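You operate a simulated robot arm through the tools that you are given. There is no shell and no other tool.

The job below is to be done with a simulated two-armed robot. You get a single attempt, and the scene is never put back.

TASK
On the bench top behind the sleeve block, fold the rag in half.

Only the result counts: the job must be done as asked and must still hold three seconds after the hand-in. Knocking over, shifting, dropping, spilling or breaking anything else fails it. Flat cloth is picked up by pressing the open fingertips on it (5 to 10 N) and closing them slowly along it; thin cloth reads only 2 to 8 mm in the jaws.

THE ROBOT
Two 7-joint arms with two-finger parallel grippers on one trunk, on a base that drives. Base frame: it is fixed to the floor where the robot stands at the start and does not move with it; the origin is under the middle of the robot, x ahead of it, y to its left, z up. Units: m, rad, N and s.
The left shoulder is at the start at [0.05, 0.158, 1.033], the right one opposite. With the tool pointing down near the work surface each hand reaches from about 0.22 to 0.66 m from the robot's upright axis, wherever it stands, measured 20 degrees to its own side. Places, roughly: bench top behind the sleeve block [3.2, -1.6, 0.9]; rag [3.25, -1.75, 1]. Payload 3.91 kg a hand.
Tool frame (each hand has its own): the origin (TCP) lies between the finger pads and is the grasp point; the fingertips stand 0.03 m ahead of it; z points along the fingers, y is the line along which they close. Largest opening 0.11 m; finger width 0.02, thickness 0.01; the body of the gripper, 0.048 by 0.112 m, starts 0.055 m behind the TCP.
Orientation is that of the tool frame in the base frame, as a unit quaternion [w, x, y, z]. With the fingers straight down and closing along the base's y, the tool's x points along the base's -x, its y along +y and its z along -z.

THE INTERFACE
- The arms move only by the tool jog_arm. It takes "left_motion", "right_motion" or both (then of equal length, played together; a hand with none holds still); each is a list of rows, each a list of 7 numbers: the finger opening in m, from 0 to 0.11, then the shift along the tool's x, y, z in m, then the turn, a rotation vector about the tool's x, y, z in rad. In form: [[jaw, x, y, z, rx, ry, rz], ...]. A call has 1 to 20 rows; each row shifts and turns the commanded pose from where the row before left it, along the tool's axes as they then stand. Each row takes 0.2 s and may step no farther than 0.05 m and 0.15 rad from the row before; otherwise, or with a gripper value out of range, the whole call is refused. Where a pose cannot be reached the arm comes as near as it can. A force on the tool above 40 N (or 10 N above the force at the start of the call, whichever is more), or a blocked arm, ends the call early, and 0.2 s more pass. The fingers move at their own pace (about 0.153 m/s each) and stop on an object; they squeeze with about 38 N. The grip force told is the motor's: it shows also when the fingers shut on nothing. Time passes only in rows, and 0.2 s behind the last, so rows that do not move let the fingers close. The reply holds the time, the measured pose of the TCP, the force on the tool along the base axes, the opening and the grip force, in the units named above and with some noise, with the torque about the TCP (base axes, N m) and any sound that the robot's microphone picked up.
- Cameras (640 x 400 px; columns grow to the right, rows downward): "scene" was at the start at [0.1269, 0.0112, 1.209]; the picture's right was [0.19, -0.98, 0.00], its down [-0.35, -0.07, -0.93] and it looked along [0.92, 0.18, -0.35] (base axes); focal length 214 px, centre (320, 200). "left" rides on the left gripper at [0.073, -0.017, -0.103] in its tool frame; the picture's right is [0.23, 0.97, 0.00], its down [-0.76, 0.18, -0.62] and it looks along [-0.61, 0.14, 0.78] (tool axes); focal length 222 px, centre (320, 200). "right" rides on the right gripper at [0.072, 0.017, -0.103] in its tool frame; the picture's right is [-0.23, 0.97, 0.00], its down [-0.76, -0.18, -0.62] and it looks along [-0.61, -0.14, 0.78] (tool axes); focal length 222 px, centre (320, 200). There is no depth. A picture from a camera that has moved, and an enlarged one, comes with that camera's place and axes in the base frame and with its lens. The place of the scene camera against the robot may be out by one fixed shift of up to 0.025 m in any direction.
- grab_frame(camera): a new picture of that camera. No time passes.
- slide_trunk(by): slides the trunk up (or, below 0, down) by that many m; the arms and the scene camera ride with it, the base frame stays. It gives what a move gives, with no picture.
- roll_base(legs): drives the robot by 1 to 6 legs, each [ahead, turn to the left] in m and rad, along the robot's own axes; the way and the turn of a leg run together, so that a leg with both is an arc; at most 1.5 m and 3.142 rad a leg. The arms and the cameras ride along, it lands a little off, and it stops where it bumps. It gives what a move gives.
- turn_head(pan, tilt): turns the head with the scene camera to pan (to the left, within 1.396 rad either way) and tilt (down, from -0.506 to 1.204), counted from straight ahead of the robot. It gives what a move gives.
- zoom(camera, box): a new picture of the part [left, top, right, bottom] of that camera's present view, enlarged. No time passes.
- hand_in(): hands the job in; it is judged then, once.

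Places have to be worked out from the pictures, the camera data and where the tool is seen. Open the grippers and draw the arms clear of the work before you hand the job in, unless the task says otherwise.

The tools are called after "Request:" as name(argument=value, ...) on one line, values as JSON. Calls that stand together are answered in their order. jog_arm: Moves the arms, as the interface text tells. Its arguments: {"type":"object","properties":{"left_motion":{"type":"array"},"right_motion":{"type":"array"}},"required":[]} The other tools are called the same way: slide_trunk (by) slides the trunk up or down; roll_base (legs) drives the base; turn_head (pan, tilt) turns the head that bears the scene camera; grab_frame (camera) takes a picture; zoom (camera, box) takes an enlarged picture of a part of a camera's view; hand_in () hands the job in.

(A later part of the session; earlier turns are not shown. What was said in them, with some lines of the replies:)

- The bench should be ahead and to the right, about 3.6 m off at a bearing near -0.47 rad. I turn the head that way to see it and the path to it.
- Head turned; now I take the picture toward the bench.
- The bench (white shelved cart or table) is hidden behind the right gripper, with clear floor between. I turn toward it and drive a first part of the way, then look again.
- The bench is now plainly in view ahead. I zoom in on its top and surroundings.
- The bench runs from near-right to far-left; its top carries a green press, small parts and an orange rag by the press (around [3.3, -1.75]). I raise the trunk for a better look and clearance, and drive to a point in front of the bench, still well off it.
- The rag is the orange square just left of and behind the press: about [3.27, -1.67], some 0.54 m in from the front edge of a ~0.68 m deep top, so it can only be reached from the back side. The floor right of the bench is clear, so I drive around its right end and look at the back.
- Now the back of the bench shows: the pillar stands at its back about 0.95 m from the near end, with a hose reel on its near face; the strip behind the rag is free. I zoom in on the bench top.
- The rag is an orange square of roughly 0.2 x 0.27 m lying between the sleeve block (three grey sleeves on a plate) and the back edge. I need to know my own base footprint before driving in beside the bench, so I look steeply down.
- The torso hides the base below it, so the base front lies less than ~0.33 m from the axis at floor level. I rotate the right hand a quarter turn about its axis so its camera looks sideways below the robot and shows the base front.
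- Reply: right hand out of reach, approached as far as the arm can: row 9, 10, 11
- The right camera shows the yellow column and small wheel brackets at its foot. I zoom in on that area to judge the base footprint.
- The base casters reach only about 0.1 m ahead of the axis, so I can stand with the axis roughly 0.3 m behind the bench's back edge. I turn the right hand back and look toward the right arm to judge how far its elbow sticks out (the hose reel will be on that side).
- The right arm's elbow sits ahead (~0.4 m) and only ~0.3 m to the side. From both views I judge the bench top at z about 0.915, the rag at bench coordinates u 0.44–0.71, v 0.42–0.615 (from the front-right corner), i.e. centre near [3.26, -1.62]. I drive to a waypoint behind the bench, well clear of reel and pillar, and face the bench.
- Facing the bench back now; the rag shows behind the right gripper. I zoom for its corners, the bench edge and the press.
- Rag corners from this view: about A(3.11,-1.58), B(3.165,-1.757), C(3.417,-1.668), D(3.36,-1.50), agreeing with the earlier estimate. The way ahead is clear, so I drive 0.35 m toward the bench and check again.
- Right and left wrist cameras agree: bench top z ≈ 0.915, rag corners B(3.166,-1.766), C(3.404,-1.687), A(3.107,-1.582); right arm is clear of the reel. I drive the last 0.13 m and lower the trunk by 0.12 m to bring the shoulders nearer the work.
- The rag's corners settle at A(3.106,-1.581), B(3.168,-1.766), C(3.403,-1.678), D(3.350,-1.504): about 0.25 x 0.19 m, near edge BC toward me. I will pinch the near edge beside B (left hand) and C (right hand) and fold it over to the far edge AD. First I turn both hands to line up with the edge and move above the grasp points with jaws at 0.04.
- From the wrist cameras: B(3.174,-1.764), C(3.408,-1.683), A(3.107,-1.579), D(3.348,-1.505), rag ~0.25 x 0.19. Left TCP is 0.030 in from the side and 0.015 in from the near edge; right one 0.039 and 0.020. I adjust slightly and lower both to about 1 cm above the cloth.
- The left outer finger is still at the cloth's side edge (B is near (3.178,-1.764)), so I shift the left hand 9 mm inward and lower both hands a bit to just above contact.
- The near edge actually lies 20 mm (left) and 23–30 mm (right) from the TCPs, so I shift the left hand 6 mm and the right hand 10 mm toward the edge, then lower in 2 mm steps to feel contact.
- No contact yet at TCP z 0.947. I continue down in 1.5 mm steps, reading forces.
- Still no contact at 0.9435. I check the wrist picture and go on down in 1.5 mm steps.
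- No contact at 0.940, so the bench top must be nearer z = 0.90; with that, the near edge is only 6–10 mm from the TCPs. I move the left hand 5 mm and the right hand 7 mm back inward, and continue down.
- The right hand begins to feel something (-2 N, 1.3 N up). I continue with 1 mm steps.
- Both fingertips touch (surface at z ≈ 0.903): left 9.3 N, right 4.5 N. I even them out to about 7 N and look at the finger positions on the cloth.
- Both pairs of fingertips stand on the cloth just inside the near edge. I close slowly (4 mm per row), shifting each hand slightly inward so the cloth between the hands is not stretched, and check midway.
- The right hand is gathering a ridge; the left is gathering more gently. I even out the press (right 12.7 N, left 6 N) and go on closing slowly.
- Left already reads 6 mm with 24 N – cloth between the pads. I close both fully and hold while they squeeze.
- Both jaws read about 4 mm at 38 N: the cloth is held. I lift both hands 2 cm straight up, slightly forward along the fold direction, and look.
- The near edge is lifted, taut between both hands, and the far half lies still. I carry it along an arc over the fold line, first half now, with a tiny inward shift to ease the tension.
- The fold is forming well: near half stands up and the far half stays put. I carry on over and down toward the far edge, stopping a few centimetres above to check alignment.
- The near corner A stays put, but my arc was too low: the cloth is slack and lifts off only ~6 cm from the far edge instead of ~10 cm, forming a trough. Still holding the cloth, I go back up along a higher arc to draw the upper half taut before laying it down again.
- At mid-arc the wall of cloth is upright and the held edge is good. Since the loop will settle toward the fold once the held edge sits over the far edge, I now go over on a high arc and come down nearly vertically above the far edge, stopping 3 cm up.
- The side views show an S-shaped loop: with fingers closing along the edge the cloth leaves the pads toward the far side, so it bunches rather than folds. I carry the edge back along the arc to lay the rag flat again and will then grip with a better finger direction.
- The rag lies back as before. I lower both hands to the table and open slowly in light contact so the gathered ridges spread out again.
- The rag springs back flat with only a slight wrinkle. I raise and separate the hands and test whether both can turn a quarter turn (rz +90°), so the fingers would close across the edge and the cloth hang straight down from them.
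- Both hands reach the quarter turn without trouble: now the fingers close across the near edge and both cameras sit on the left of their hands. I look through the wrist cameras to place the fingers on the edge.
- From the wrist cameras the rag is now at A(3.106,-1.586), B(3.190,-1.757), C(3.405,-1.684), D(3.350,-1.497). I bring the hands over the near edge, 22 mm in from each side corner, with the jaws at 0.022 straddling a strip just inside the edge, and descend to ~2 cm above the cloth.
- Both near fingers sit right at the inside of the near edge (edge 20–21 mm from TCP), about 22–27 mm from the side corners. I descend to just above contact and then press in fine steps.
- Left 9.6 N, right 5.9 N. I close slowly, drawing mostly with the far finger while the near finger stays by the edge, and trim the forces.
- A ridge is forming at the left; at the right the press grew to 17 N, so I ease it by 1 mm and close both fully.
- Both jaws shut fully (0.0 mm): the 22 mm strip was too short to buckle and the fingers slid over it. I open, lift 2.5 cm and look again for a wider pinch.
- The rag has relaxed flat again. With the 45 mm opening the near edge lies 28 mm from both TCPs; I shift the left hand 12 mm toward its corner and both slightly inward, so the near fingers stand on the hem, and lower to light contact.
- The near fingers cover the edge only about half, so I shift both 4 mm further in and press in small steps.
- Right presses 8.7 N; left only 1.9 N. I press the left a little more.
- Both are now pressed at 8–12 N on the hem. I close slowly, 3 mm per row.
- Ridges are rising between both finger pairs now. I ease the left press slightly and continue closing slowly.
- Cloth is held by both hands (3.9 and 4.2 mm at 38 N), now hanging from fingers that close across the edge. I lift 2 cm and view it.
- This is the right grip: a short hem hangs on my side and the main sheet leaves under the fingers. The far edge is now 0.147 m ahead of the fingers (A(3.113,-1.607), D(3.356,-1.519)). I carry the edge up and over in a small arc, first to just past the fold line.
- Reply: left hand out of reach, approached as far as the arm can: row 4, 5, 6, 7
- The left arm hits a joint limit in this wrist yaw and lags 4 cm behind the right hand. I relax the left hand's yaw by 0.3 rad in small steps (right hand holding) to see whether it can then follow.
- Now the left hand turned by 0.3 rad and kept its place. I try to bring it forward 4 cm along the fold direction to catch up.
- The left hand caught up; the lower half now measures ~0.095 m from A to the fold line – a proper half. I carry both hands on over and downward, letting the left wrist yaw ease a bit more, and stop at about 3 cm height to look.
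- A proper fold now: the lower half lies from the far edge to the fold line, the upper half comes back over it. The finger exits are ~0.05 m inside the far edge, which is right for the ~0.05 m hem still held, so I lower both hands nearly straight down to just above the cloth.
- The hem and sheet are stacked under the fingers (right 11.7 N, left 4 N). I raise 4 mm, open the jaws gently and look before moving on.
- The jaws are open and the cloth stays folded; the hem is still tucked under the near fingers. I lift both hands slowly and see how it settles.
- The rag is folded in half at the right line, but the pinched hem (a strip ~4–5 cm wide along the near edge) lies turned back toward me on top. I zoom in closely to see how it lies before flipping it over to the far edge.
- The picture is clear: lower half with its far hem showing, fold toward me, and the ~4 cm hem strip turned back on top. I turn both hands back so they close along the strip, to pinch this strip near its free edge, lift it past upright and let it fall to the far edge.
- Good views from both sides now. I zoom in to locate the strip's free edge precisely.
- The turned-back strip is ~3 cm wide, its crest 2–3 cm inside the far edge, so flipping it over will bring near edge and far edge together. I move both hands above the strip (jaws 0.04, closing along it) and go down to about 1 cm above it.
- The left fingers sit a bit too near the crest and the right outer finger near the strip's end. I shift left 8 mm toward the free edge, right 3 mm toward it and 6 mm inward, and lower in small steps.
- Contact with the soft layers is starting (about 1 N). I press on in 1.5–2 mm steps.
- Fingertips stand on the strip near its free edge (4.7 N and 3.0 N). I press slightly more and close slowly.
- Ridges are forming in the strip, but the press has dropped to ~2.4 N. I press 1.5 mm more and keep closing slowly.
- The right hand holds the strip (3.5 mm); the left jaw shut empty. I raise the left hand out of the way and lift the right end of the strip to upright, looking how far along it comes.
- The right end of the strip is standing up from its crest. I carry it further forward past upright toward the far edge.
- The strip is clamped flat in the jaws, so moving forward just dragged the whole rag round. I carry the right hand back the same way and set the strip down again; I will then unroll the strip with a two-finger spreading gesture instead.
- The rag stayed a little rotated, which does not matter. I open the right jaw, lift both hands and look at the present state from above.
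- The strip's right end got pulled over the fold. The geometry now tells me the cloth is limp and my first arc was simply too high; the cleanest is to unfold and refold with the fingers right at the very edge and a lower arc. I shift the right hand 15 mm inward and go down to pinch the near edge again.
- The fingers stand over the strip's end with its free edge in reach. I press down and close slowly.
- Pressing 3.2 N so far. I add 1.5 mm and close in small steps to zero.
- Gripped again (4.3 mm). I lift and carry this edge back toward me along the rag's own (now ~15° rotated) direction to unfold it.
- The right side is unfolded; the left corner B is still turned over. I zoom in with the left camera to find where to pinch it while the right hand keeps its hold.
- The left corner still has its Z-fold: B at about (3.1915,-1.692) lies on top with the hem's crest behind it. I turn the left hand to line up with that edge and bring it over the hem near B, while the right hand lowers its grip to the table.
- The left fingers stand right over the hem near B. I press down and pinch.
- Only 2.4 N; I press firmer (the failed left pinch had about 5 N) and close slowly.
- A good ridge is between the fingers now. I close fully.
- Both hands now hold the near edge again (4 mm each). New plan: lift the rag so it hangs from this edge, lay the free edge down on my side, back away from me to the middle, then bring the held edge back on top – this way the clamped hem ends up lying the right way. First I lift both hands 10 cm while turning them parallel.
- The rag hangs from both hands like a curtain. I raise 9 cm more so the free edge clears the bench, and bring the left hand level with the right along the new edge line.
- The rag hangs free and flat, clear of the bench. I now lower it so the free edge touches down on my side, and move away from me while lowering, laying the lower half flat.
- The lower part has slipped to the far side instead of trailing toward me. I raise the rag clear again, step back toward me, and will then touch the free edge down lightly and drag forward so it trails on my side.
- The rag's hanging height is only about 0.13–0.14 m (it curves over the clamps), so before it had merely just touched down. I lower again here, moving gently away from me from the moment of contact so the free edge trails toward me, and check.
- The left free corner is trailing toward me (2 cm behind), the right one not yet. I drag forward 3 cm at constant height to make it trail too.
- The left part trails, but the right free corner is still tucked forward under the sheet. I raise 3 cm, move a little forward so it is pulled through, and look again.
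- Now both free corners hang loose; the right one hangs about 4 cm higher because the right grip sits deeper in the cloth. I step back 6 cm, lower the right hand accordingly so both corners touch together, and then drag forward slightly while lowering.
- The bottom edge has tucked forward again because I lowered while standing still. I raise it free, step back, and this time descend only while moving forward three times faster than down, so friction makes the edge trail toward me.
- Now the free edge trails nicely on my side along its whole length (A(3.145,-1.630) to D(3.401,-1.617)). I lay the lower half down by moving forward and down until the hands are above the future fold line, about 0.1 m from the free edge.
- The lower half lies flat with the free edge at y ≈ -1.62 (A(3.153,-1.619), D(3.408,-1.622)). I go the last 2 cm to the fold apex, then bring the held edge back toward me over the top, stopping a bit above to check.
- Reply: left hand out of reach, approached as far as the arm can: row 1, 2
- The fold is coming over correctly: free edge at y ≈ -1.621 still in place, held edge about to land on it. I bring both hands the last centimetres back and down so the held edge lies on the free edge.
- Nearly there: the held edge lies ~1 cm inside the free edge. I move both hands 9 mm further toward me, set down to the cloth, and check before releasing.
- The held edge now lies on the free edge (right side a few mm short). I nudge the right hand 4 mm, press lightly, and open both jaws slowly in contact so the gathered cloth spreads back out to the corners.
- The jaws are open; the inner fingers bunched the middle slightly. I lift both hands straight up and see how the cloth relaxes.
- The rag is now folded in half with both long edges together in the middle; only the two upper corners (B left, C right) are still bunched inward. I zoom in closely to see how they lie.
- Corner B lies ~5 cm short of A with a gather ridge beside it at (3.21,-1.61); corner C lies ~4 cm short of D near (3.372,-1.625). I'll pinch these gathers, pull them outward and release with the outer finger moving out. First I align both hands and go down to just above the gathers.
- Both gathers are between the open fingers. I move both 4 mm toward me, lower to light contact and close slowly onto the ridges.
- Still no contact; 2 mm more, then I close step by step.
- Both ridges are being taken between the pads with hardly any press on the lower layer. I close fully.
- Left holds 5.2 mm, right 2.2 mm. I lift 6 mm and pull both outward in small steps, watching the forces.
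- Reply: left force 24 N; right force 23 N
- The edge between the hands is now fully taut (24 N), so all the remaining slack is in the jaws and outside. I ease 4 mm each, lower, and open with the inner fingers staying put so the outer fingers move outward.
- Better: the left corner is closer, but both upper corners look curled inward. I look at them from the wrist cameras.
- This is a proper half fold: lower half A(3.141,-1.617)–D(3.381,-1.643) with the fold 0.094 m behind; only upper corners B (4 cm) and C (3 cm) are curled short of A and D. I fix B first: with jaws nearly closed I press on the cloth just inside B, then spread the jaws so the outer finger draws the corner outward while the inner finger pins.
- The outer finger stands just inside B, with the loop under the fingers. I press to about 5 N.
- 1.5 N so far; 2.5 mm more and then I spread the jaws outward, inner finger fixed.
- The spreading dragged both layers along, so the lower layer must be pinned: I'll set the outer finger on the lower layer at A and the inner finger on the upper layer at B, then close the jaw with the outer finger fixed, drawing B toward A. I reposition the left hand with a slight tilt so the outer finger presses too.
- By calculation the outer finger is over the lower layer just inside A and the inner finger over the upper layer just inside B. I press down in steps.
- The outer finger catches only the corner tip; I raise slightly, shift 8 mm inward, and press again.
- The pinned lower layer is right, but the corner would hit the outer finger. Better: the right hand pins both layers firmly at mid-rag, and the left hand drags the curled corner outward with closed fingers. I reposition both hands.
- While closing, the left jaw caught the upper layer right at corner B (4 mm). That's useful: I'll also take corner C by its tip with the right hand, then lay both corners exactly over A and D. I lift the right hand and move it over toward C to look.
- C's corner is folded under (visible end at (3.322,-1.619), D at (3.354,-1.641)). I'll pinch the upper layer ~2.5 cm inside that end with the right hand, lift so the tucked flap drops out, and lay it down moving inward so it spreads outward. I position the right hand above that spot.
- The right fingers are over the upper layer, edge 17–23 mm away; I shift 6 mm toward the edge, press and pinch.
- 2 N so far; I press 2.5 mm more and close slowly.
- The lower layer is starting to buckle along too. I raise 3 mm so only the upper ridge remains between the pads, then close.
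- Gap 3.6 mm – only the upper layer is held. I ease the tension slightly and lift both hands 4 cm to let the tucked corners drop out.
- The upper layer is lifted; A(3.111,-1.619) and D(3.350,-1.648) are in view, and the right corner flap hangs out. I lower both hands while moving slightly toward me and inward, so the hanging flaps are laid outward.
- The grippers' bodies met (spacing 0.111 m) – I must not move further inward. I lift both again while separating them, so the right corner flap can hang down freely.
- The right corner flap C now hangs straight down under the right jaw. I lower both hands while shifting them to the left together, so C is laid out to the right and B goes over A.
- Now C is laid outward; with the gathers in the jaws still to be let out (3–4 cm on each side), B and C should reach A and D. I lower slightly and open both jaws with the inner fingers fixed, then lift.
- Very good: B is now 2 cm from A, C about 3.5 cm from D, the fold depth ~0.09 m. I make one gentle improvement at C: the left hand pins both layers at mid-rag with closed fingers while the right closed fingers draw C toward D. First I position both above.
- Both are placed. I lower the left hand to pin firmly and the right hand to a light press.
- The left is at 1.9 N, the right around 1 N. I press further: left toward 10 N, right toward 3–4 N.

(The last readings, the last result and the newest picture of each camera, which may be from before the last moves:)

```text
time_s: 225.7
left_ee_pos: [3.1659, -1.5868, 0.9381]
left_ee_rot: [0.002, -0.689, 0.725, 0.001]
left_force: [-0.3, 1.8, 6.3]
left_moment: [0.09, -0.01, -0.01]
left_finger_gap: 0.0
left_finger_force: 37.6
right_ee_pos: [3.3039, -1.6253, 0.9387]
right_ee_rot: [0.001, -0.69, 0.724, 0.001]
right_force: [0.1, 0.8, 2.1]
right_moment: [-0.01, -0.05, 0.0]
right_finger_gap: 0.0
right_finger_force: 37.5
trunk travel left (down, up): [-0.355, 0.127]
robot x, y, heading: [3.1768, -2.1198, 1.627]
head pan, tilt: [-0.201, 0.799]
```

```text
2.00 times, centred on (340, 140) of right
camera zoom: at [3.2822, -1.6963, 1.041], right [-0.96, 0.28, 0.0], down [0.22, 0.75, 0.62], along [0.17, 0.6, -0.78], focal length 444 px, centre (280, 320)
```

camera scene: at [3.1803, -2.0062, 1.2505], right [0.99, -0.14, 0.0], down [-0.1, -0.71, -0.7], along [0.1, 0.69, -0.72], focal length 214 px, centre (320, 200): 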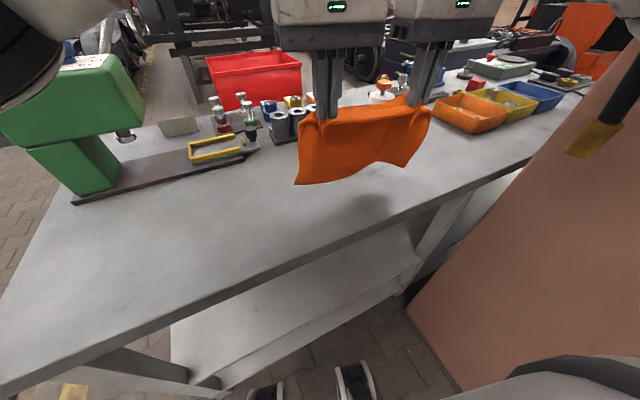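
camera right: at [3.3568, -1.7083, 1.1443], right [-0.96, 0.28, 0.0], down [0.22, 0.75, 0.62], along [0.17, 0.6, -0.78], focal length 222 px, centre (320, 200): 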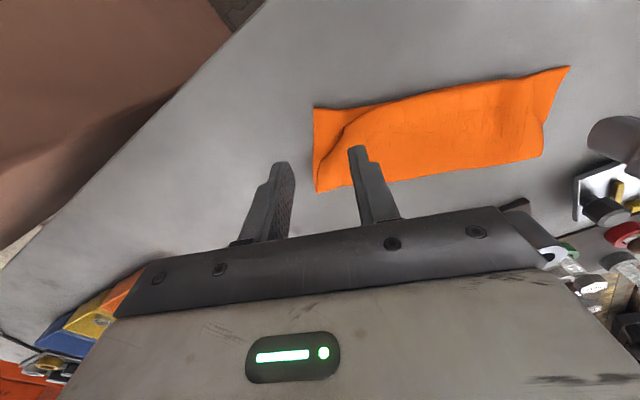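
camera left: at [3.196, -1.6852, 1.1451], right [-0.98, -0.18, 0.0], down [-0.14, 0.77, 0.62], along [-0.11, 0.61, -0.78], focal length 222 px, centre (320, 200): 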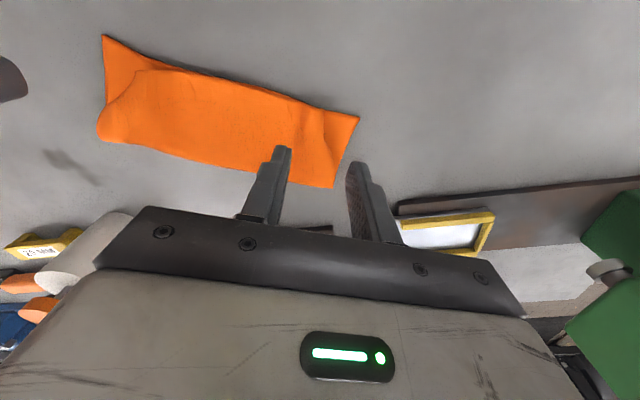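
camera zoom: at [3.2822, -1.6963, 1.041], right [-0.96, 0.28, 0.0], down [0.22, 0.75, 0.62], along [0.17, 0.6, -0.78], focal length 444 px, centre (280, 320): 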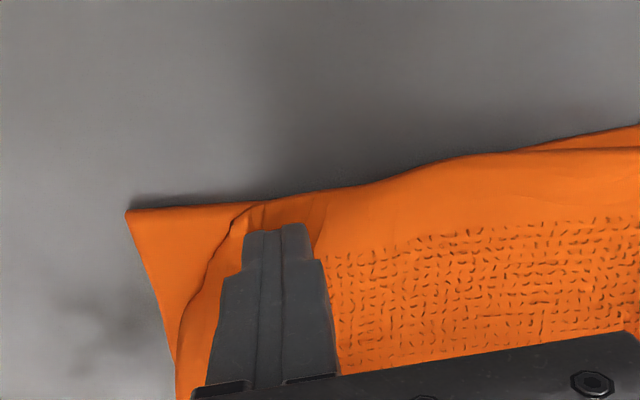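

I add a little more press and drag the right fingers 3 cm toward D in small steps.

Request:
jog_arm(left_motion=[[0.0, 0, 0, 0.0008, 0, 0, 0], [0.0, 0, 0, 0, 0, 0, 0], [0.0, 0, 0, 0, 0, 0, 0], [0.0, 0, 0, 0, 0, 0, 0], [0.0, 0, 0, 0, 0, 0, 0], [0.0, 0, 0, 0, 0, 0, 0], [0.0, 0, 0, 0, 0, 0, 0], [0.0, 0, 0, 0, 0, 0, 0]], right_motion=[[0.0, 0, 0, 0.001, 0, 0, 0], [0.0, 0.0019, -0.0046, 0, 0, 0, 0], [0.0, 0.0019, -0.0046, 0, 0, 0, 0], [0.0, 0.0019, -0.0046, 0, 0, 0, 0], [0.0, 0.0019, -0.0046, 0, 0, 0, 0], [0.0, 0.0019, -0.0046, 0, 0, 0, 0], [0.0, 0.0019, -0.0046, 0, 0, 0, 0], [0.0, 0, 0, 0, 0, 0, 0]])

Request:
zoom(camera="right", box=[180, 40, 500, 240])

Request:
zoom(camera="scene", box=[240, 120, 410, 226])

```text
time_s: 227.5
left_ee_pos: [3.1666, -1.5866, 0.936]
left_ee_rot: [0.003, -0.689, 0.725, 0.0]
left_force: [6.2, 0.6, 12.6]
left_moment: [0.02, -0.2, 0.06]
left_finger_gap: 0.0001
left_finger_force: 37.5
right_ee_pos: [3.331, -1.6393, 0.9373]
right_ee_rot: [0.001, -0.689, 0.724, 0.002]
right_force: [-6.4, 3.4, 9.1]
right_moment: [0.18, 0.22, 0.05]
right_finger_gap: 0.0001
right_finger_force: 38.0
trunk travel left (down, up): [-0.355, 0.127]
robot x, y, heading: [3.1754, -2.1185, 1.63]
head pan, tilt: [-0.201, 0.799]
```

```text
2.00 times, centred on (340, 140) of right
camera zoom: at [3.3088, -1.7108, 1.0396], right [-0.96, 0.27, 0.0], down [0.22, 0.75, 0.63], along [0.17, 0.6, -0.78], focal length 444 px, centre (280, 320)
```

zoom: 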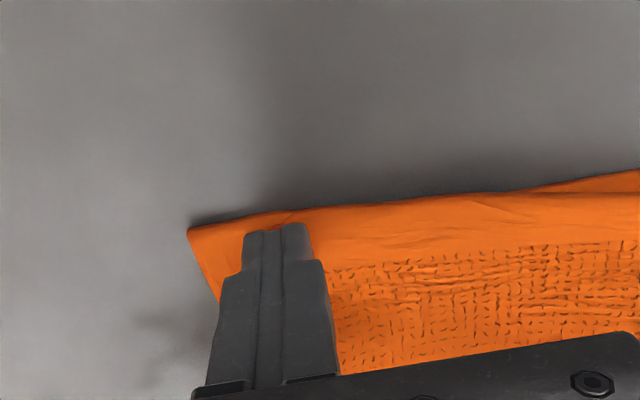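

```text
3.76 times, centred on (325, 173) of scene
camera zoom: at [3.1801, -2.0076, 1.2508], right [0.99, -0.14, 0.0], down [-0.1, -0.71, -0.7], along [0.1, 0.69, -0.72], focal length 807 px, centre (301, 302)
```

zoom: 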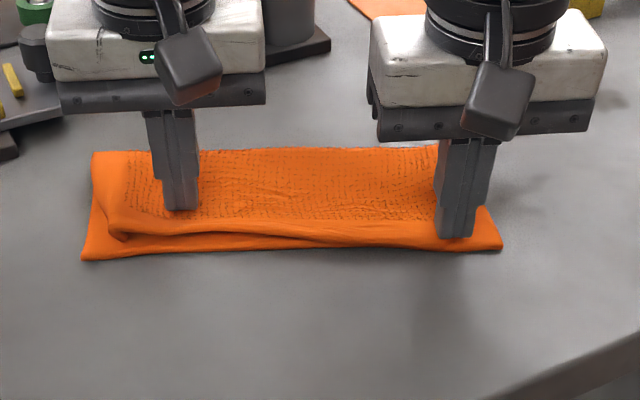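

That worked: the upper edge now runs along the lower edge right up to near D. I lift both hands straight up and look.

Request:
jog_arm(left_motion=[[0.0, 0, 0, -0.004, 0, 0, 0], [0.0, 0, 0, -0.012, 0, 0, 0], [0.0, 0, 0, -0.03, 0, 0, 0], [0.0, 0, 0, -0.04, 0, 0, 0], [0.0, 0, 0, 0, 0, 0, 0]], right_motion=[[0.0, 0, 0, -0.004, 0, 0, 0], [0.0, 0, 0, -0.012, 0, 0, 0], [0.0, 0, 0, -0.03, 0, 0, 0], [0.0, 0, 0, -0.04, 0, 0, 0], [0.0, 0, 0, 0, 0, 0, 0]])

Request:
zoom(camera="scene", box=[240, 120, 410, 226])

Request:
zoom(camera="right", box=[180, 20, 500, 220])

Request:
zoom(camera="left", box=[140, 20, 460, 220])

```text
time_s: 228.7
left_ee_pos: [3.1664, -1.5875, 1.0199]
left_ee_rot: [0.001, -0.689, 0.725, 0.0]
left_force: [-0.5, -0.6, 0.7]
left_moment: [0.01, 0.04, 0.01]
left_finger_gap: 0.0
left_finger_force: 37.4
right_ee_pos: [3.3299, -1.6384, 1.0252]
right_ee_rot: [0.0, -0.688, 0.726, 0.0]
right_force: [-0.1, -0.4, -1.2]
right_moment: [-0.01, 0.0, -0.01]
right_finger_gap: 0.0
right_finger_force: 37.3
trunk travel left (down, up): [-0.355, 0.127]
robot x, y, heading: [3.1725, -2.1185, 1.63]
head pan, tilt: [-0.201, 0.799]
```

```text
3.76 times, centred on (325, 173) of scene
camera zoom: at [3.1803, -2.0061, 1.2505], right [0.99, -0.14, 0.0], down [-0.1, -0.71, -0.7], along [0.1, 0.69, -0.72], focal length 807 px, centre (301, 302)
```

zoom: 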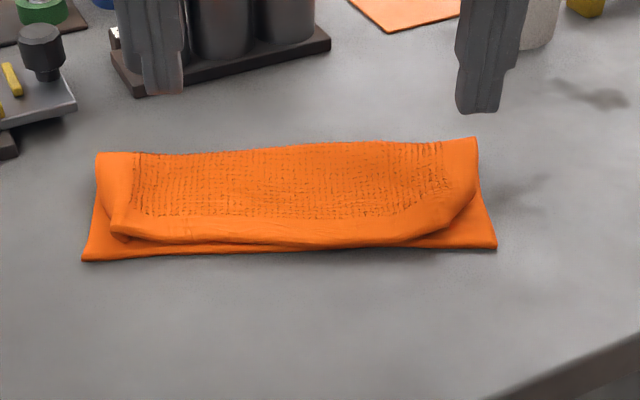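

```text
2.00 times, centred on (340, 120) of right
camera zoom: at [3.3093, -1.7094, 1.1266], right [-0.96, 0.28, 0.0], down [0.22, 0.75, 0.62], along [0.17, 0.6, -0.78], focal length 444 px, centre (280, 360)
```

zoom: 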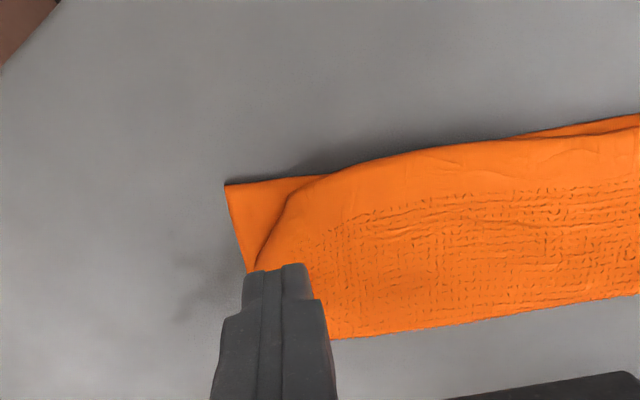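

```text
2.00 times, centred on (300, 120) of left
camera zoom: at [3.1774, -1.6597, 1.1215], right [-0.98, -0.18, 0.0], down [-0.14, 0.77, 0.62], along [-0.11, 0.61, -0.78], focal length 444 px, centre (360, 360)
```

zoom: 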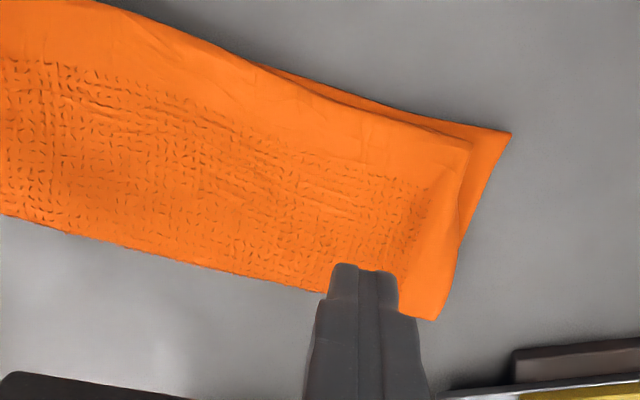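

B–A is now ~2 cm, C–D ~3 cm. I take close-ups of both ends to see whether the upper corners are still rolled under.

Request:
zoom(camera="scene", box=[255, 150, 305, 195])

Request:
zoom(camera="scene", box=[335, 150, 385, 195])

Request:
grab_frame(camera="left")

Request:
grab_frame(camera="right")

```text
8.89 times, centred on (280, 172) of scene
camera zoom: at [3.1803, -2.0061, 1.2505], right [0.99, -0.14, 0.0], down [-0.1, -0.71, -0.7], along [0.1, 0.69, -0.72], focal length 1906 px, centre (676, 444)
```

zoom: 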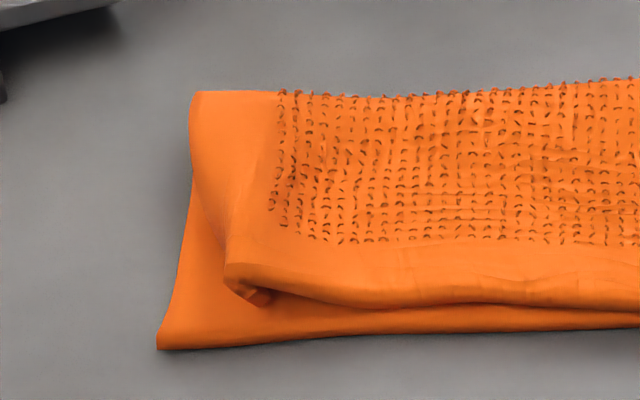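

```text
8.89 times, centred on (360, 172) of scene
camera zoom: at [3.1803, -2.0061, 1.2505], right [0.99, -0.14, 0.0], down [-0.1, -0.71, -0.7], along [0.1, 0.69, -0.72], focal length 1906 px, centre (-36, 444)
```

zoom: 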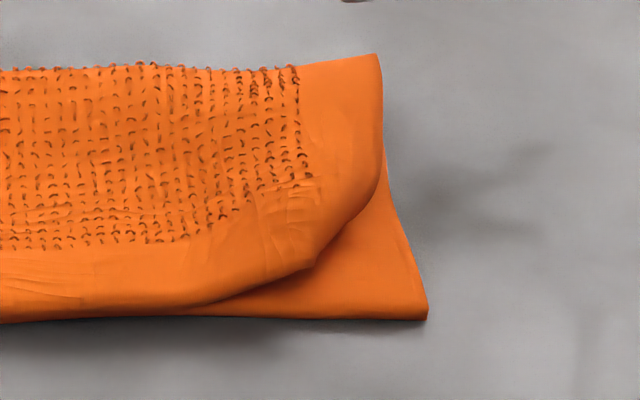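

```text
taken
camera left: at [3.1774, -1.6597, 1.1215], right [-0.98, -0.18, 0.0], down [-0.14, 0.77, 0.62], along [-0.11, 0.61, -0.78], focal length 222 px, centre (320, 200)
```

left: 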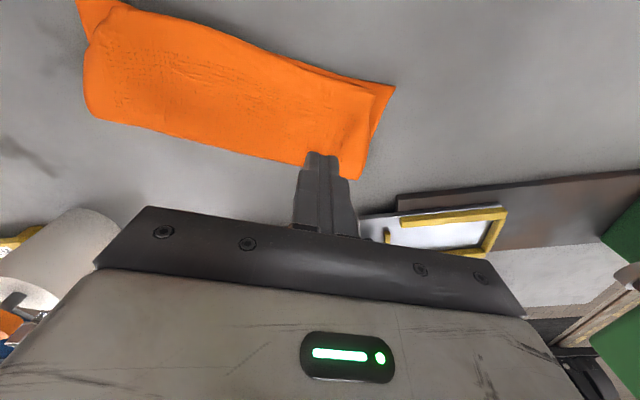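

```text
taken
camera right: at [3.3093, -1.7094, 1.1266], right [-0.96, 0.28, 0.0], down [0.22, 0.75, 0.62], along [0.17, 0.6, -0.78], focal length 222 px, centre (320, 200)
```

right: 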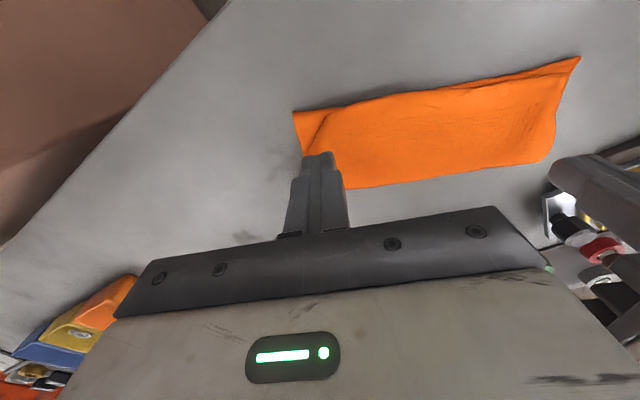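

Both upper corners are still tucked under a little (C as a diagonal triangle of ~3 cm, B by ~2 cm). I fix C first: I turn the right hand to line up with the diagonal edge and come down over it to pinch and lift that corner.

Request:
jog_arm(left_motion=[[0.0, 0, 0, -0.03, 0, 0, 0], [0.0, 0, 0.03, 0, 0, 0, 0], [0.0, 0, 0.03, 0, 0, 0, 0], [0.0, 0, 0, 0, 0, 0, 0], [0.0, 0, 0, 0, 0, 0, 0], [0.0, 0, 0, 0, 0, 0, 0], [0.0, 0, 0, 0, 0, 0, 0], [0.0, 0, 0, 0, 0, 0, 0], [0.0, 0, 0, 0, 0, 0, 0]], right_motion=[[0.02, 0, 0, 0, 0, 0, -0.149], [0.04, 0, 0, 0, 0, 0, -0.149], [0.04, 0, 0, 0, 0, 0, -0.149], [0.04, 0, 0, 0, 0, 0, -0.148], [0.04, -0.006, 0.001, 0, 0, 0, 0], [0.04, -0.0062, 0.0012, 0.02, 0, 0, 0], [0.04, 0, 0, 0.03, 0, 0, 0], [0.04, 0, 0, 0.018, 0, 0, 0], [0.04, 0, 0, 0, 0, 0, 0]])

Request:
zoom(camera="right", box=[180, 40, 500, 240])

Request:
zoom(camera="scene", box=[320, 130, 400, 195])

```text
time_s: 230.7
left_ee_pos: [3.1078, -1.5831, 1.0512]
left_ee_rot: [0.001, -0.688, 0.725, -0.001]
left_force: [0.4, -0.8, -0.4]
left_moment: [0.02, 0.03, -0.02]
left_finger_gap: 0.0
left_finger_force: 37.4
right_ee_pos: [3.3235, -1.6299, 0.9557]
right_ee_rot: [0.0, 0.872, -0.489, -0.001]
right_force: [0.0, 0.0, 0.0]
right_moment: [0.0, 0.0, -0.01]
right_finger_gap: 0.04
right_finger_force: 0.0
trunk travel left (down, up): [-0.355, 0.127]
robot x, y, heading: [3.173, -2.1201, 1.631]
head pan, tilt: [-0.201, 0.799]
```

```text
2.00 times, centred on (340, 140) of right
camera zoom: at [3.3454, -1.699, 1.059], right [-0.95, -0.31, 0.0], down [-0.24, 0.74, 0.62], along [-0.19, 0.59, -0.78], focal length 444 px, centre (280, 320)
```

zoom: 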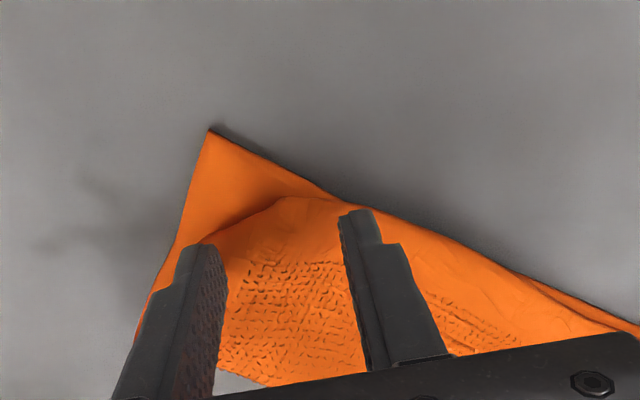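

```text
6.15 times, centred on (360, 162) of scene
camera zoom: at [3.1803, -2.0062, 1.2505], right [0.99, -0.14, 0.0], down [-0.1, -0.71, -0.7], along [0.1, 0.69, -0.72], focal length 1320 px, centre (74, 431)
```

zoom: 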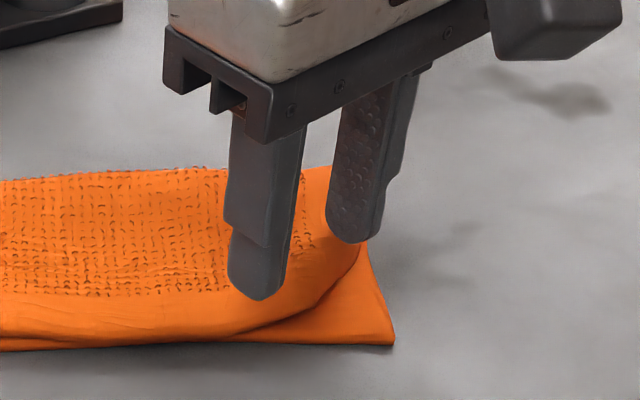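

The fingers stand right at the diagonal edge. I press and pinch it slowly.

Request:
jog_arm(right_motion=[[0.04, 0, 0, 0.005, 0, 0, 0], [0.04, 0, 0, 0.004, 0, 0, 0], [0.04, 0, 0, 0.003, 0, 0, 0], [0.04, 0, 0, 0.002, 0, 0, 0], [0.04, 0, 0, 0, 0, 0, 0]])

Request:
jog_arm(right_motion=[[0.04, 0, 0, 0.0015, 0, 0, 0], [0.04, 0, 0, 0.001, 0, 0, 0], [0.04, 0, 0, 0, 0, 0, 0]])

```text
time_s: 231.9
left_ee_pos: [3.1073, -1.5832, 1.05]
left_ee_rot: [0.001, -0.689, 0.725, 0.001]
left_force: [-0.9, -1.0, -0.6]
left_moment: [-0.01, 0.0, 0.0]
left_finger_gap: 0.0001
left_finger_force: 37.9
right_ee_pos: [3.3228, -1.6287, 0.9416]
right_ee_rot: [0.001, 0.872, -0.49, 0.0]
right_force: [0.9, -0.8, 0.3]
right_moment: [0.05, -0.01, -0.01]
right_finger_gap: 0.0402
right_finger_force: 0.1
trunk travel left (down, up): [-0.355, 0.127]
robot x, y, heading: [3.1771, -2.1211, 1.637]
head pan, tilt: [-0.201, 0.799]
```

```text
time_s: 232.7
left_ee_pos: [3.1064, -1.5839, 1.0505]
left_ee_rot: [0.001, -0.689, 0.724, 0.0]
left_force: [0.3, -0.7, 0.1]
left_moment: [-0.06, -0.03, -0.01]
left_finger_gap: 0.0
left_finger_force: 37.4
right_ee_pos: [3.3216, -1.6284, 0.9387]
right_ee_rot: [0.0, 0.872, -0.49, 0.0]
right_force: [0.7, -0.1, 2.1]
right_moment: [-0.01, 0.03, 0.03]
right_finger_gap: 0.0399
right_finger_force: 0.0
trunk travel left (down, up): [-0.355, 0.127]
robot x, y, heading: [3.1767, -2.12, 1.631]
head pan, tilt: [-0.201, 0.799]
```

Request:
jog_arm(right_motion=[[0.04, 0, 0, 0.001, 0, 0, 0], [0.036, 0, 0, 0.0005, 0, 0, 0], [0.032, 0, 0, 0, 0, 0, 0], [0.028, 0, 0, 0, 0, 0, 0], [0.024, 0, 0, 0, 0, 0, 0], [0.02, 0, 0, 0, 0, 0, 0], [0.016, 0, 0, 0, 0, 0, 0]])

Request:
zoom(camera="right", box=[180, 40, 500, 240])

```text
time_s: 234.3
left_ee_pos: [3.1066, -1.5829, 1.0519]
left_ee_rot: [0.0, -0.689, 0.725, 0.001]
left_force: [0.0, -0.3, 0.3]
left_moment: [-0.02, 0.01, 0.0]
left_finger_gap: 0.0001
left_finger_force: 37.6
right_ee_pos: [3.3213, -1.6289, 0.9375]
right_ee_rot: [0.0, 0.872, -0.49, 0.0]
right_force: [0.9, 0.3, 4.7]
right_moment: [0.02, 0.0, -0.02]
right_finger_gap: 0.0173
right_finger_force: 1.6
trunk travel left (down, up): [-0.355, 0.127]
robot x, y, heading: [3.1786, -2.1184, 1.629]
head pan, tilt: [-0.201, 0.799]
```

```text
2.00 times, centred on (340, 140) of right
camera zoom: at [3.344, -1.6992, 1.0393], right [-0.95, -0.31, 0.0], down [-0.24, 0.74, 0.62], along [-0.19, 0.59, -0.78], focal length 444 px, centre (280, 320)
```

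zoom: 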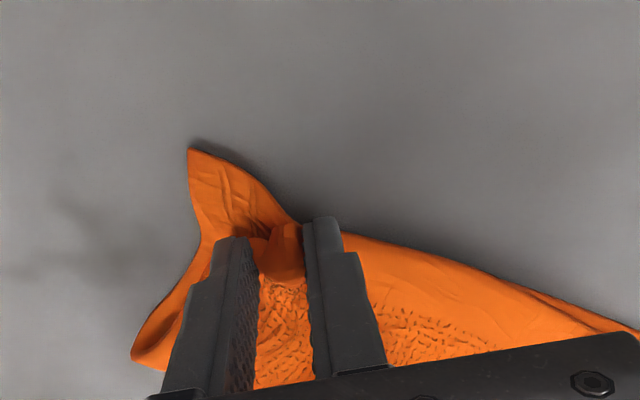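

A ridge of the upper layer is up, the lower layer is crumpling a bit as well; I raise 4 mm and close on the upper ridge only.

Request:
jog_arm(right_motion=[[0.016, 0, 0, -0.002, 0, 0, 0], [0.016, 0, 0, -0.002, 0, 0, 0], [0.012, 0, 0, -0.001, 0, 0, 0], [0.008, 0, 0, 0, 0, 0, 0], [0.004, 0, 0, 0, 0, 0, 0], [0.0, 0, 0, 0, 0, 0, 0], [0.0, 0, 0, 0, 0, 0, 0]])

Request:
zoom(camera="right", box=[180, 40, 500, 240])

```text
time_s: 235.9
left_ee_pos: [3.1084, -1.5839, 1.0494]
left_ee_rot: [0.001, -0.689, 0.724, 0.0]
left_force: [-0.2, -0.2, -0.1]
left_moment: [0.0, 0.01, -0.01]
left_finger_gap: 0.0001
left_finger_force: 37.6
right_ee_pos: [3.3221, -1.6299, 0.9413]
right_ee_rot: [0.0, 0.872, -0.489, 0.0]
right_force: [-0.1, 0.4, -0.3]
right_moment: [0.01, 0.01, -0.1]
right_finger_gap: 0.0057
right_finger_force: 37.6
trunk travel left (down, up): [-0.355, 0.127]
robot x, y, heading: [3.1761, -2.1201, 1.632]
head pan, tilt: [-0.201, 0.799]
```

```text
2.00 times, centred on (340, 140) of right
camera zoom: at [3.3442, -1.7, 1.0441], right [-0.95, -0.31, 0.0], down [-0.24, 0.74, 0.62], along [-0.19, 0.59, -0.78], focal length 444 px, centre (280, 320)
```

zoom: 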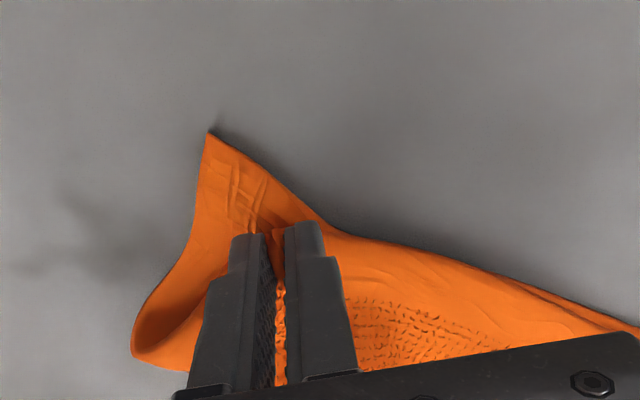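

Gap 5.7 mm. I lift this corner 5 cm slowly and look what comes up.

Request:
jog_arm(right_motion=[[0, 0, 0, -0.01, 0, 0, 0], [0, 0, 0, -0.012, 0, 0, 0], [0, 0, 0, -0.014, 0, 0, 0], [0, 0, 0, -0.014, 0, 0, 0], [0, 0, 0, 0, 0, 0, 0]])

Request:
zoom(camera="right", box=[180, 20, 500, 220])

Request:
zoom(camera="scene", box=[280, 130, 400, 205])

```text
time_s: 237.1
left_ee_pos: [3.1072, -1.5834, 1.0501]
left_ee_rot: [0.001, -0.689, 0.725, 0.0]
left_force: [-0.3, -0.6, 0.3]
left_moment: [0.01, -0.01, 0.0]
left_finger_gap: 0.0001
left_finger_force: 37.7
right_ee_pos: [3.3196, -1.6287, 0.9926]
right_ee_rot: [0.0, 0.872, -0.49, 0.0]
right_force: [0.9, 0.3, 0.1]
right_moment: [-0.01, -0.01, -0.09]
right_finger_gap: 0.0056
right_finger_force: 38.5
trunk travel left (down, up): [-0.355, 0.127]
robot x, y, heading: [3.1708, -2.1227, 1.631]
head pan, tilt: [-0.201, 0.799]
```

```text
2.00 times, centred on (340, 120) of right
camera zoom: at [3.3431, -1.7002, 1.0948], right [-0.95, -0.31, 0.0], down [-0.24, 0.74, 0.62], along [-0.19, 0.59, -0.78], focal length 444 px, centre (280, 360)
```

zoom: 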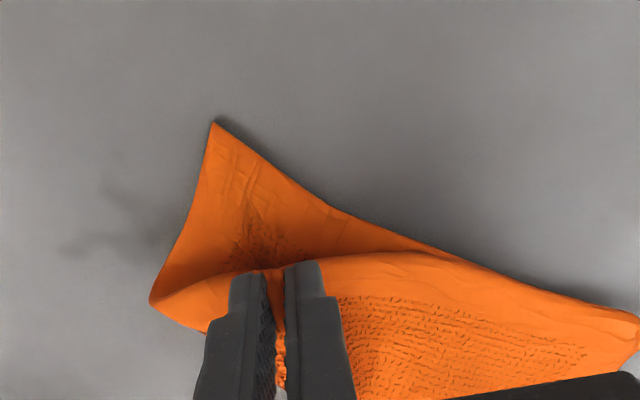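

```text
5.33 times, centred on (340, 168) of scene
camera zoom: at [3.1803, -2.0062, 1.2505], right [0.99, -0.14, 0.0], down [-0.1, -0.71, -0.7], along [0.1, 0.69, -0.72], focal length 1144 px, centre (213, 373)
```

zoom: 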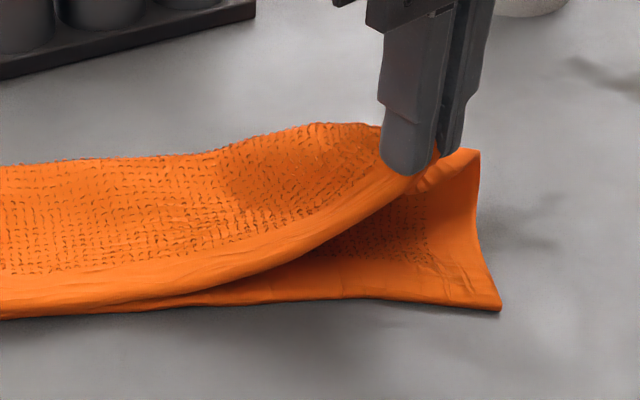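

Only the upper layer came up and the folded corner tip sits inside the jaw. I open the jaw in the air so the corner drops freely and can unfold, then look.

Request:
jog_arm(right_motion=[[0, 0.006, 0, -0.012, 0, 0, 0], [0, 0, 0, 0, 0, 0, 0], [0.08, 0, 0, 0, 0, 0, 0], [0.08, 0, 0, 0, 0, 0, 0], [0.08, 0, 0, -0.03, 0, 0, 0], [0.08, 0, 0, -0.02, 0, 0, 0]])

Request:
zoom(camera="right", box=[180, 0, 500, 200])

Request:
zoom(camera="scene", box=[240, 120, 410, 226])

Request:
zoom(camera="scene", box=[335, 150, 385, 195])

```text
time_s: 238.5
left_ee_pos: [3.1071, -1.5825, 1.0512]
left_ee_rot: [0.001, -0.689, 0.725, 0.0]
left_force: [0.0, 0.3, -0.6]
left_moment: [0.01, -0.03, 0.02]
left_finger_gap: 0.0
left_finger_force: 37.6
right_ee_pos: [3.3224, -1.6357, 1.0554]
right_ee_rot: [0.001, 0.872, -0.49, 0.001]
right_force: [-0.5, 0.1, -0.4]
right_moment: [0.0, 0.0, 0.01]
right_finger_gap: 0.0799
right_finger_force: 0.1
trunk travel left (down, up): [-0.355, 0.127]
robot x, y, heading: [3.1779, -2.1185, 1.637]
head pan, tilt: [-0.201, 0.799]
```

```text
2.00 times, centred on (340, 100) of right
camera zoom: at [3.3455, -1.7059, 1.1573], right [-0.95, -0.31, 0.0], down [-0.24, 0.74, 0.62], along [-0.19, 0.59, -0.78], focal length 444 px, centre (280, 400)
```

zoom: 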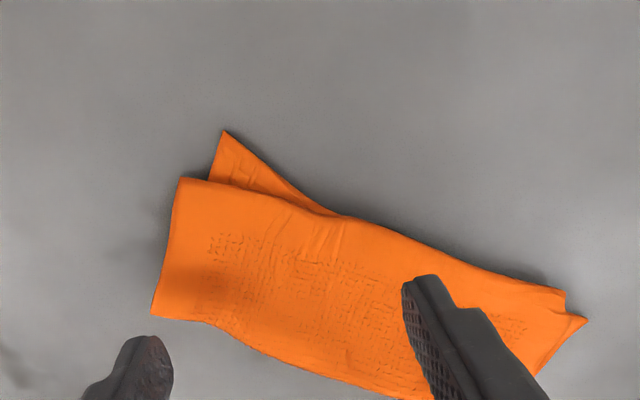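

```text
3.76 times, centred on (325, 173) of scene
camera zoom: at [3.1803, -2.0063, 1.2505], right [0.99, -0.14, 0.0], down [-0.1, -0.71, -0.7], along [0.1, 0.69, -0.72], focal length 807 px, centre (301, 302)
```

zoom: 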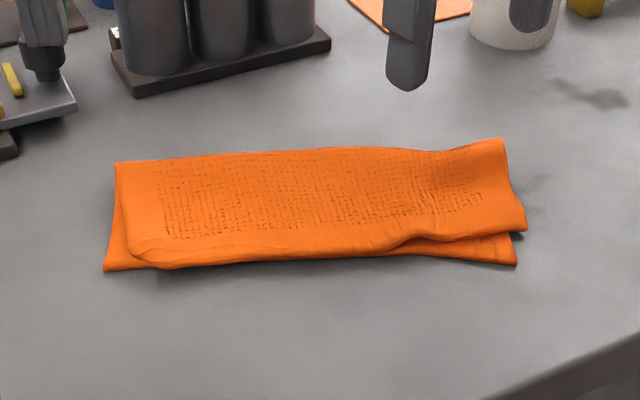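

```text
8.89 times, centred on (360, 172) of scene
camera zoom: at [3.1803, -2.0063, 1.2505], right [0.99, -0.14, 0.0], down [-0.1, -0.71, -0.7], along [0.1, 0.69, -0.72], focal length 1906 px, centre (-36, 444)
```

zoom: 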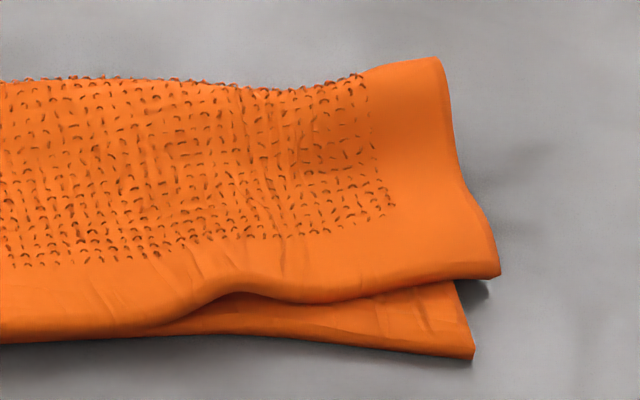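

Excellent – dropped from the air, corner C unfolded by itself and now lies sharp within ~2 cm of D. I look at corner B to do the same there.

Request:
zoom(camera="scene", box=[255, 150, 305, 195])

Request:
grab_frame(camera="left")

Request:
grab_frame(camera="right")

```text
8.89 times, centred on (280, 172) of scene
camera zoom: at [3.1803, -2.0063, 1.2505], right [0.99, -0.14, 0.0], down [-0.1, -0.71, -0.7], along [0.1, 0.69, -0.72], focal length 1906 px, centre (676, 444)
```

zoom: 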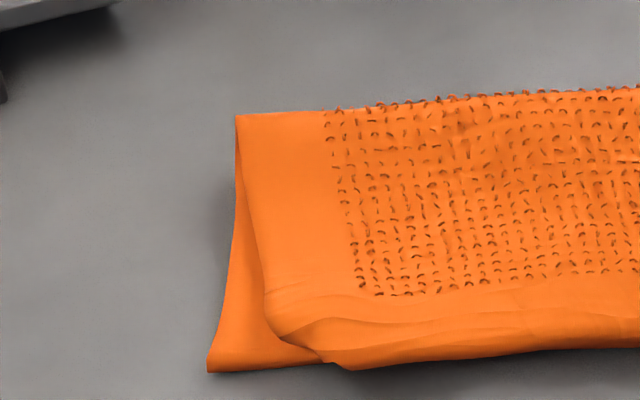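

```text
taken
camera left: at [3.1194, -1.6562, 1.1529], right [-0.98, -0.18, 0.0], down [-0.14, 0.77, 0.62], along [-0.11, 0.61, -0.78], focal length 222 px, centre (320, 200)
```

left: 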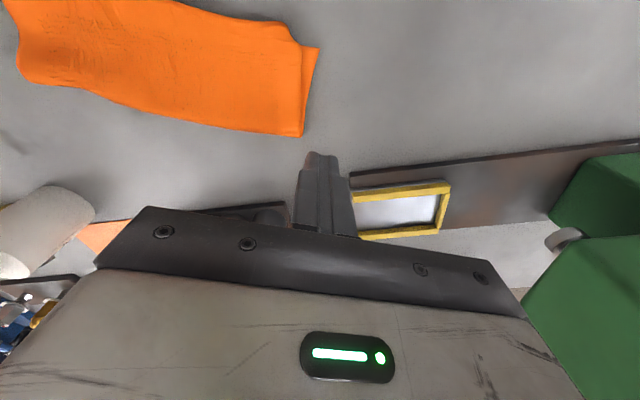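

```text
taken
camera right: at [3.3455, -1.7059, 1.1573], right [-0.95, -0.31, 0.0], down [-0.24, 0.74, 0.62], along [-0.19, 0.59, -0.78], focal length 222 px, centre (320, 200)
```

right: 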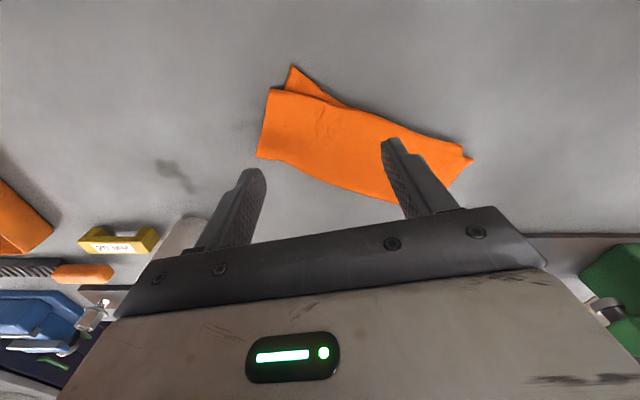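

Corner B has only a small (~2 cm) tuck left and lies about 3 cm from A. I draw the left hand back toward me for a better look at it.

Request:
jog_arm(left_motion=[[0.0, 0.03, 0, -0.01, 0, 0, 0], [0.0, 0.03, 0, 0, 0, 0, 0], [0.0, 0.02, 0, 0, 0, 0, 0], [0.0, 0, 0, 0, 0, 0, 0]])

Request:
zoom(camera="left", box=[0, 0, 400, 250])

```text
time_s: 239.5
left_ee_pos: [3.1046, -1.6647, 1.0607]
left_ee_rot: [0.0, -0.689, 0.725, -0.001]
left_force: [0.0, 0.3, -0.5]
left_moment: [-0.02, 0.0, 0.0]
left_finger_gap: 0.0
left_finger_force: 37.5
right_ee_pos: [3.3223, -1.6357, 1.0547]
right_ee_rot: [0.0, 0.871, -0.491, 0.0]
right_force: [0.3, -0.2, 0.1]
right_moment: [-0.02, -0.01, -0.01]
right_finger_gap: 0.0799
right_finger_force: 0.0
trunk travel left (down, up): [-0.355, 0.127]
robot x, y, heading: [3.1753, -2.123, 1.634]
head pan, tilt: [-0.201, 0.799]
```

```text
1.60 times, centred on (200, 125) of left
camera zoom: at [3.1164, -1.7372, 1.1626], right [-0.98, -0.18, 0.0], down [-0.14, 0.77, 0.62], along [-0.11, 0.61, -0.78], focal length 355 px, centre (512, 320)
```

zoom: 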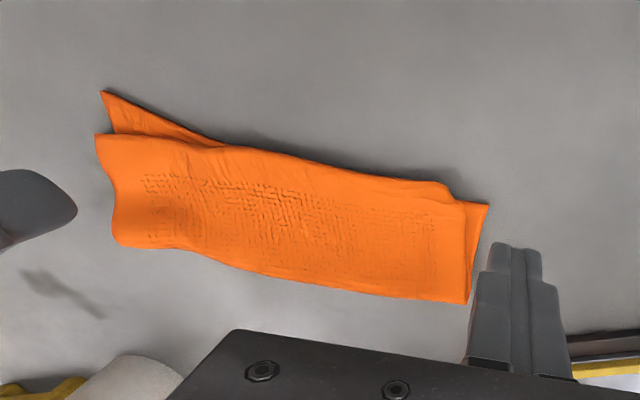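

The fold is good: edges meet within ~0–2.5 cm along the whole length, corners within ~2–2.5 cm, and nothing else was touched. I open both grippers and draw the arms up and back toward me, clear of the work.

Request:
jog_arm(left_motion=[[0.04, 0, 0, -0.03, 0, 0, 0], [0.08, 0.02, 0, -0.03, 0, 0, 0], [0.08, 0.03, 0, -0.02, 0, 0, 0], [0.08, 0.03, 0, 0, 0, 0, 0], [0.08, 0, 0, 0, 0, 0, 0]], right_motion=[[0.08, 0, 0, -0.04, 0, 0, 0], [0.08, 0, 0, -0.04, 0, 0, 0], [0.08, 0.03, 0, -0.01, 0, 0, 0], [0.08, 0.04, 0, 0, 0, 0, 0], [0.08, 0.03, 0, 0, 0, 0, 0]])

Request:
grab_frame(camera="scene")

Request:
zoom(camera="scene", box=[240, 110, 410, 216])

```text
time_s: 240.7
left_ee_pos: [3.1005, -1.744, 1.1416]
left_ee_rot: [0.001, -0.689, 0.725, 0.0]
left_force: [-0.4, -0.6, -0.3]
left_moment: [0.0, 0.02, 0.01]
left_finger_gap: 0.08
left_finger_force: 0.1
right_ee_pos: [3.3779, -1.7199, 1.1427]
right_ee_rot: [-0.001, 0.872, -0.49, -0.001]
right_force: [0.8, -0.2, 0.2]
right_moment: [-0.01, 0.02, -0.02]
right_finger_gap: 0.0801
right_finger_force: 0.1
trunk travel left (down, up): [-0.355, 0.127]
robot x, y, heading: [3.1768, -2.121, 1.632]
head pan, tilt: [-0.201, 0.799]
```

```text
taken
camera scene: at [3.1806, -2.0064, 1.2505], right [0.99, -0.14, 0.0], down [-0.1, -0.71, -0.7], along [0.1, 0.69, -0.72], focal length 214 px, centre (320, 200)
```

scene: 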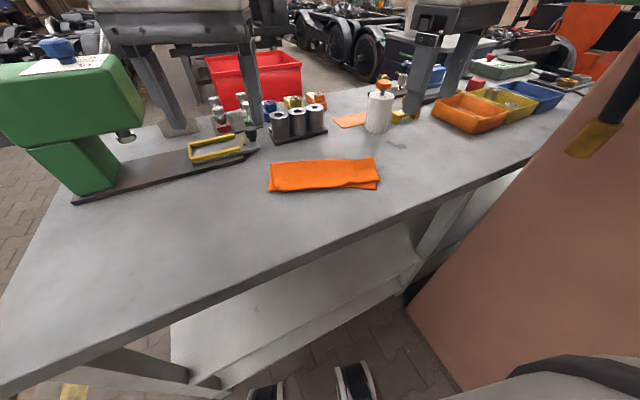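

```text
3.76 times, centred on (325, 163) of scene
camera zoom: at [3.1806, -2.0064, 1.2505], right [0.99, -0.14, 0.0], down [-0.1, -0.71, -0.7], along [0.1, 0.69, -0.72], focal length 807 px, centre (301, 339)
```

zoom: 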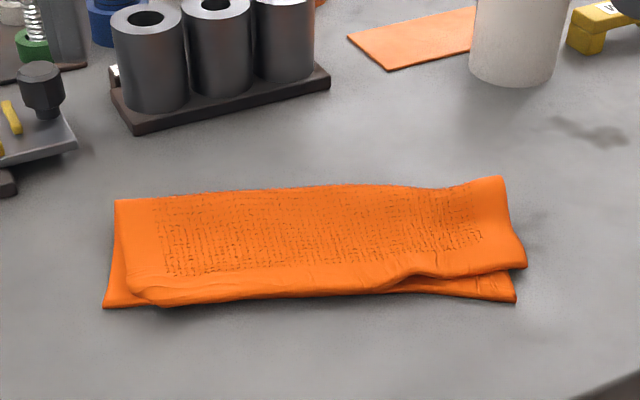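

The rag lies neatly folded in half behind the sleeve block, the arms are clear with open grippers, and every other object is where it was. I hand the job in.

Request:
hand_in()

```text
The job is handed in.
```

The rag is folded in half on the bench top behind the sleeve block, and I have handed the job in. I have no verdict from the judging, only the confirmation that it was handed in.

- **Fit:** The two long edges meet within about 0 to 2.5 cm along their length. The fold lies about 9 to 10 cm from those edges.
- **Corners:** The right corner lies about 2.5 cm from its match. The left one is about 2 cm off and still has a tuck of about 1.5 cm under it.
- **Position:** The rag now lies a few centimetres from where it started and is slightly turned against the bench edge.
- **Surroundings:** Nothing else on the bench looks moved in the last picture. The two grippers brushed each other once, at about 12 N, with no visible effect.
- **Arms:** Both grippers are open and drawn up and back from the bench.

The folded rag had looked the same for about two seconds before the hand-in.
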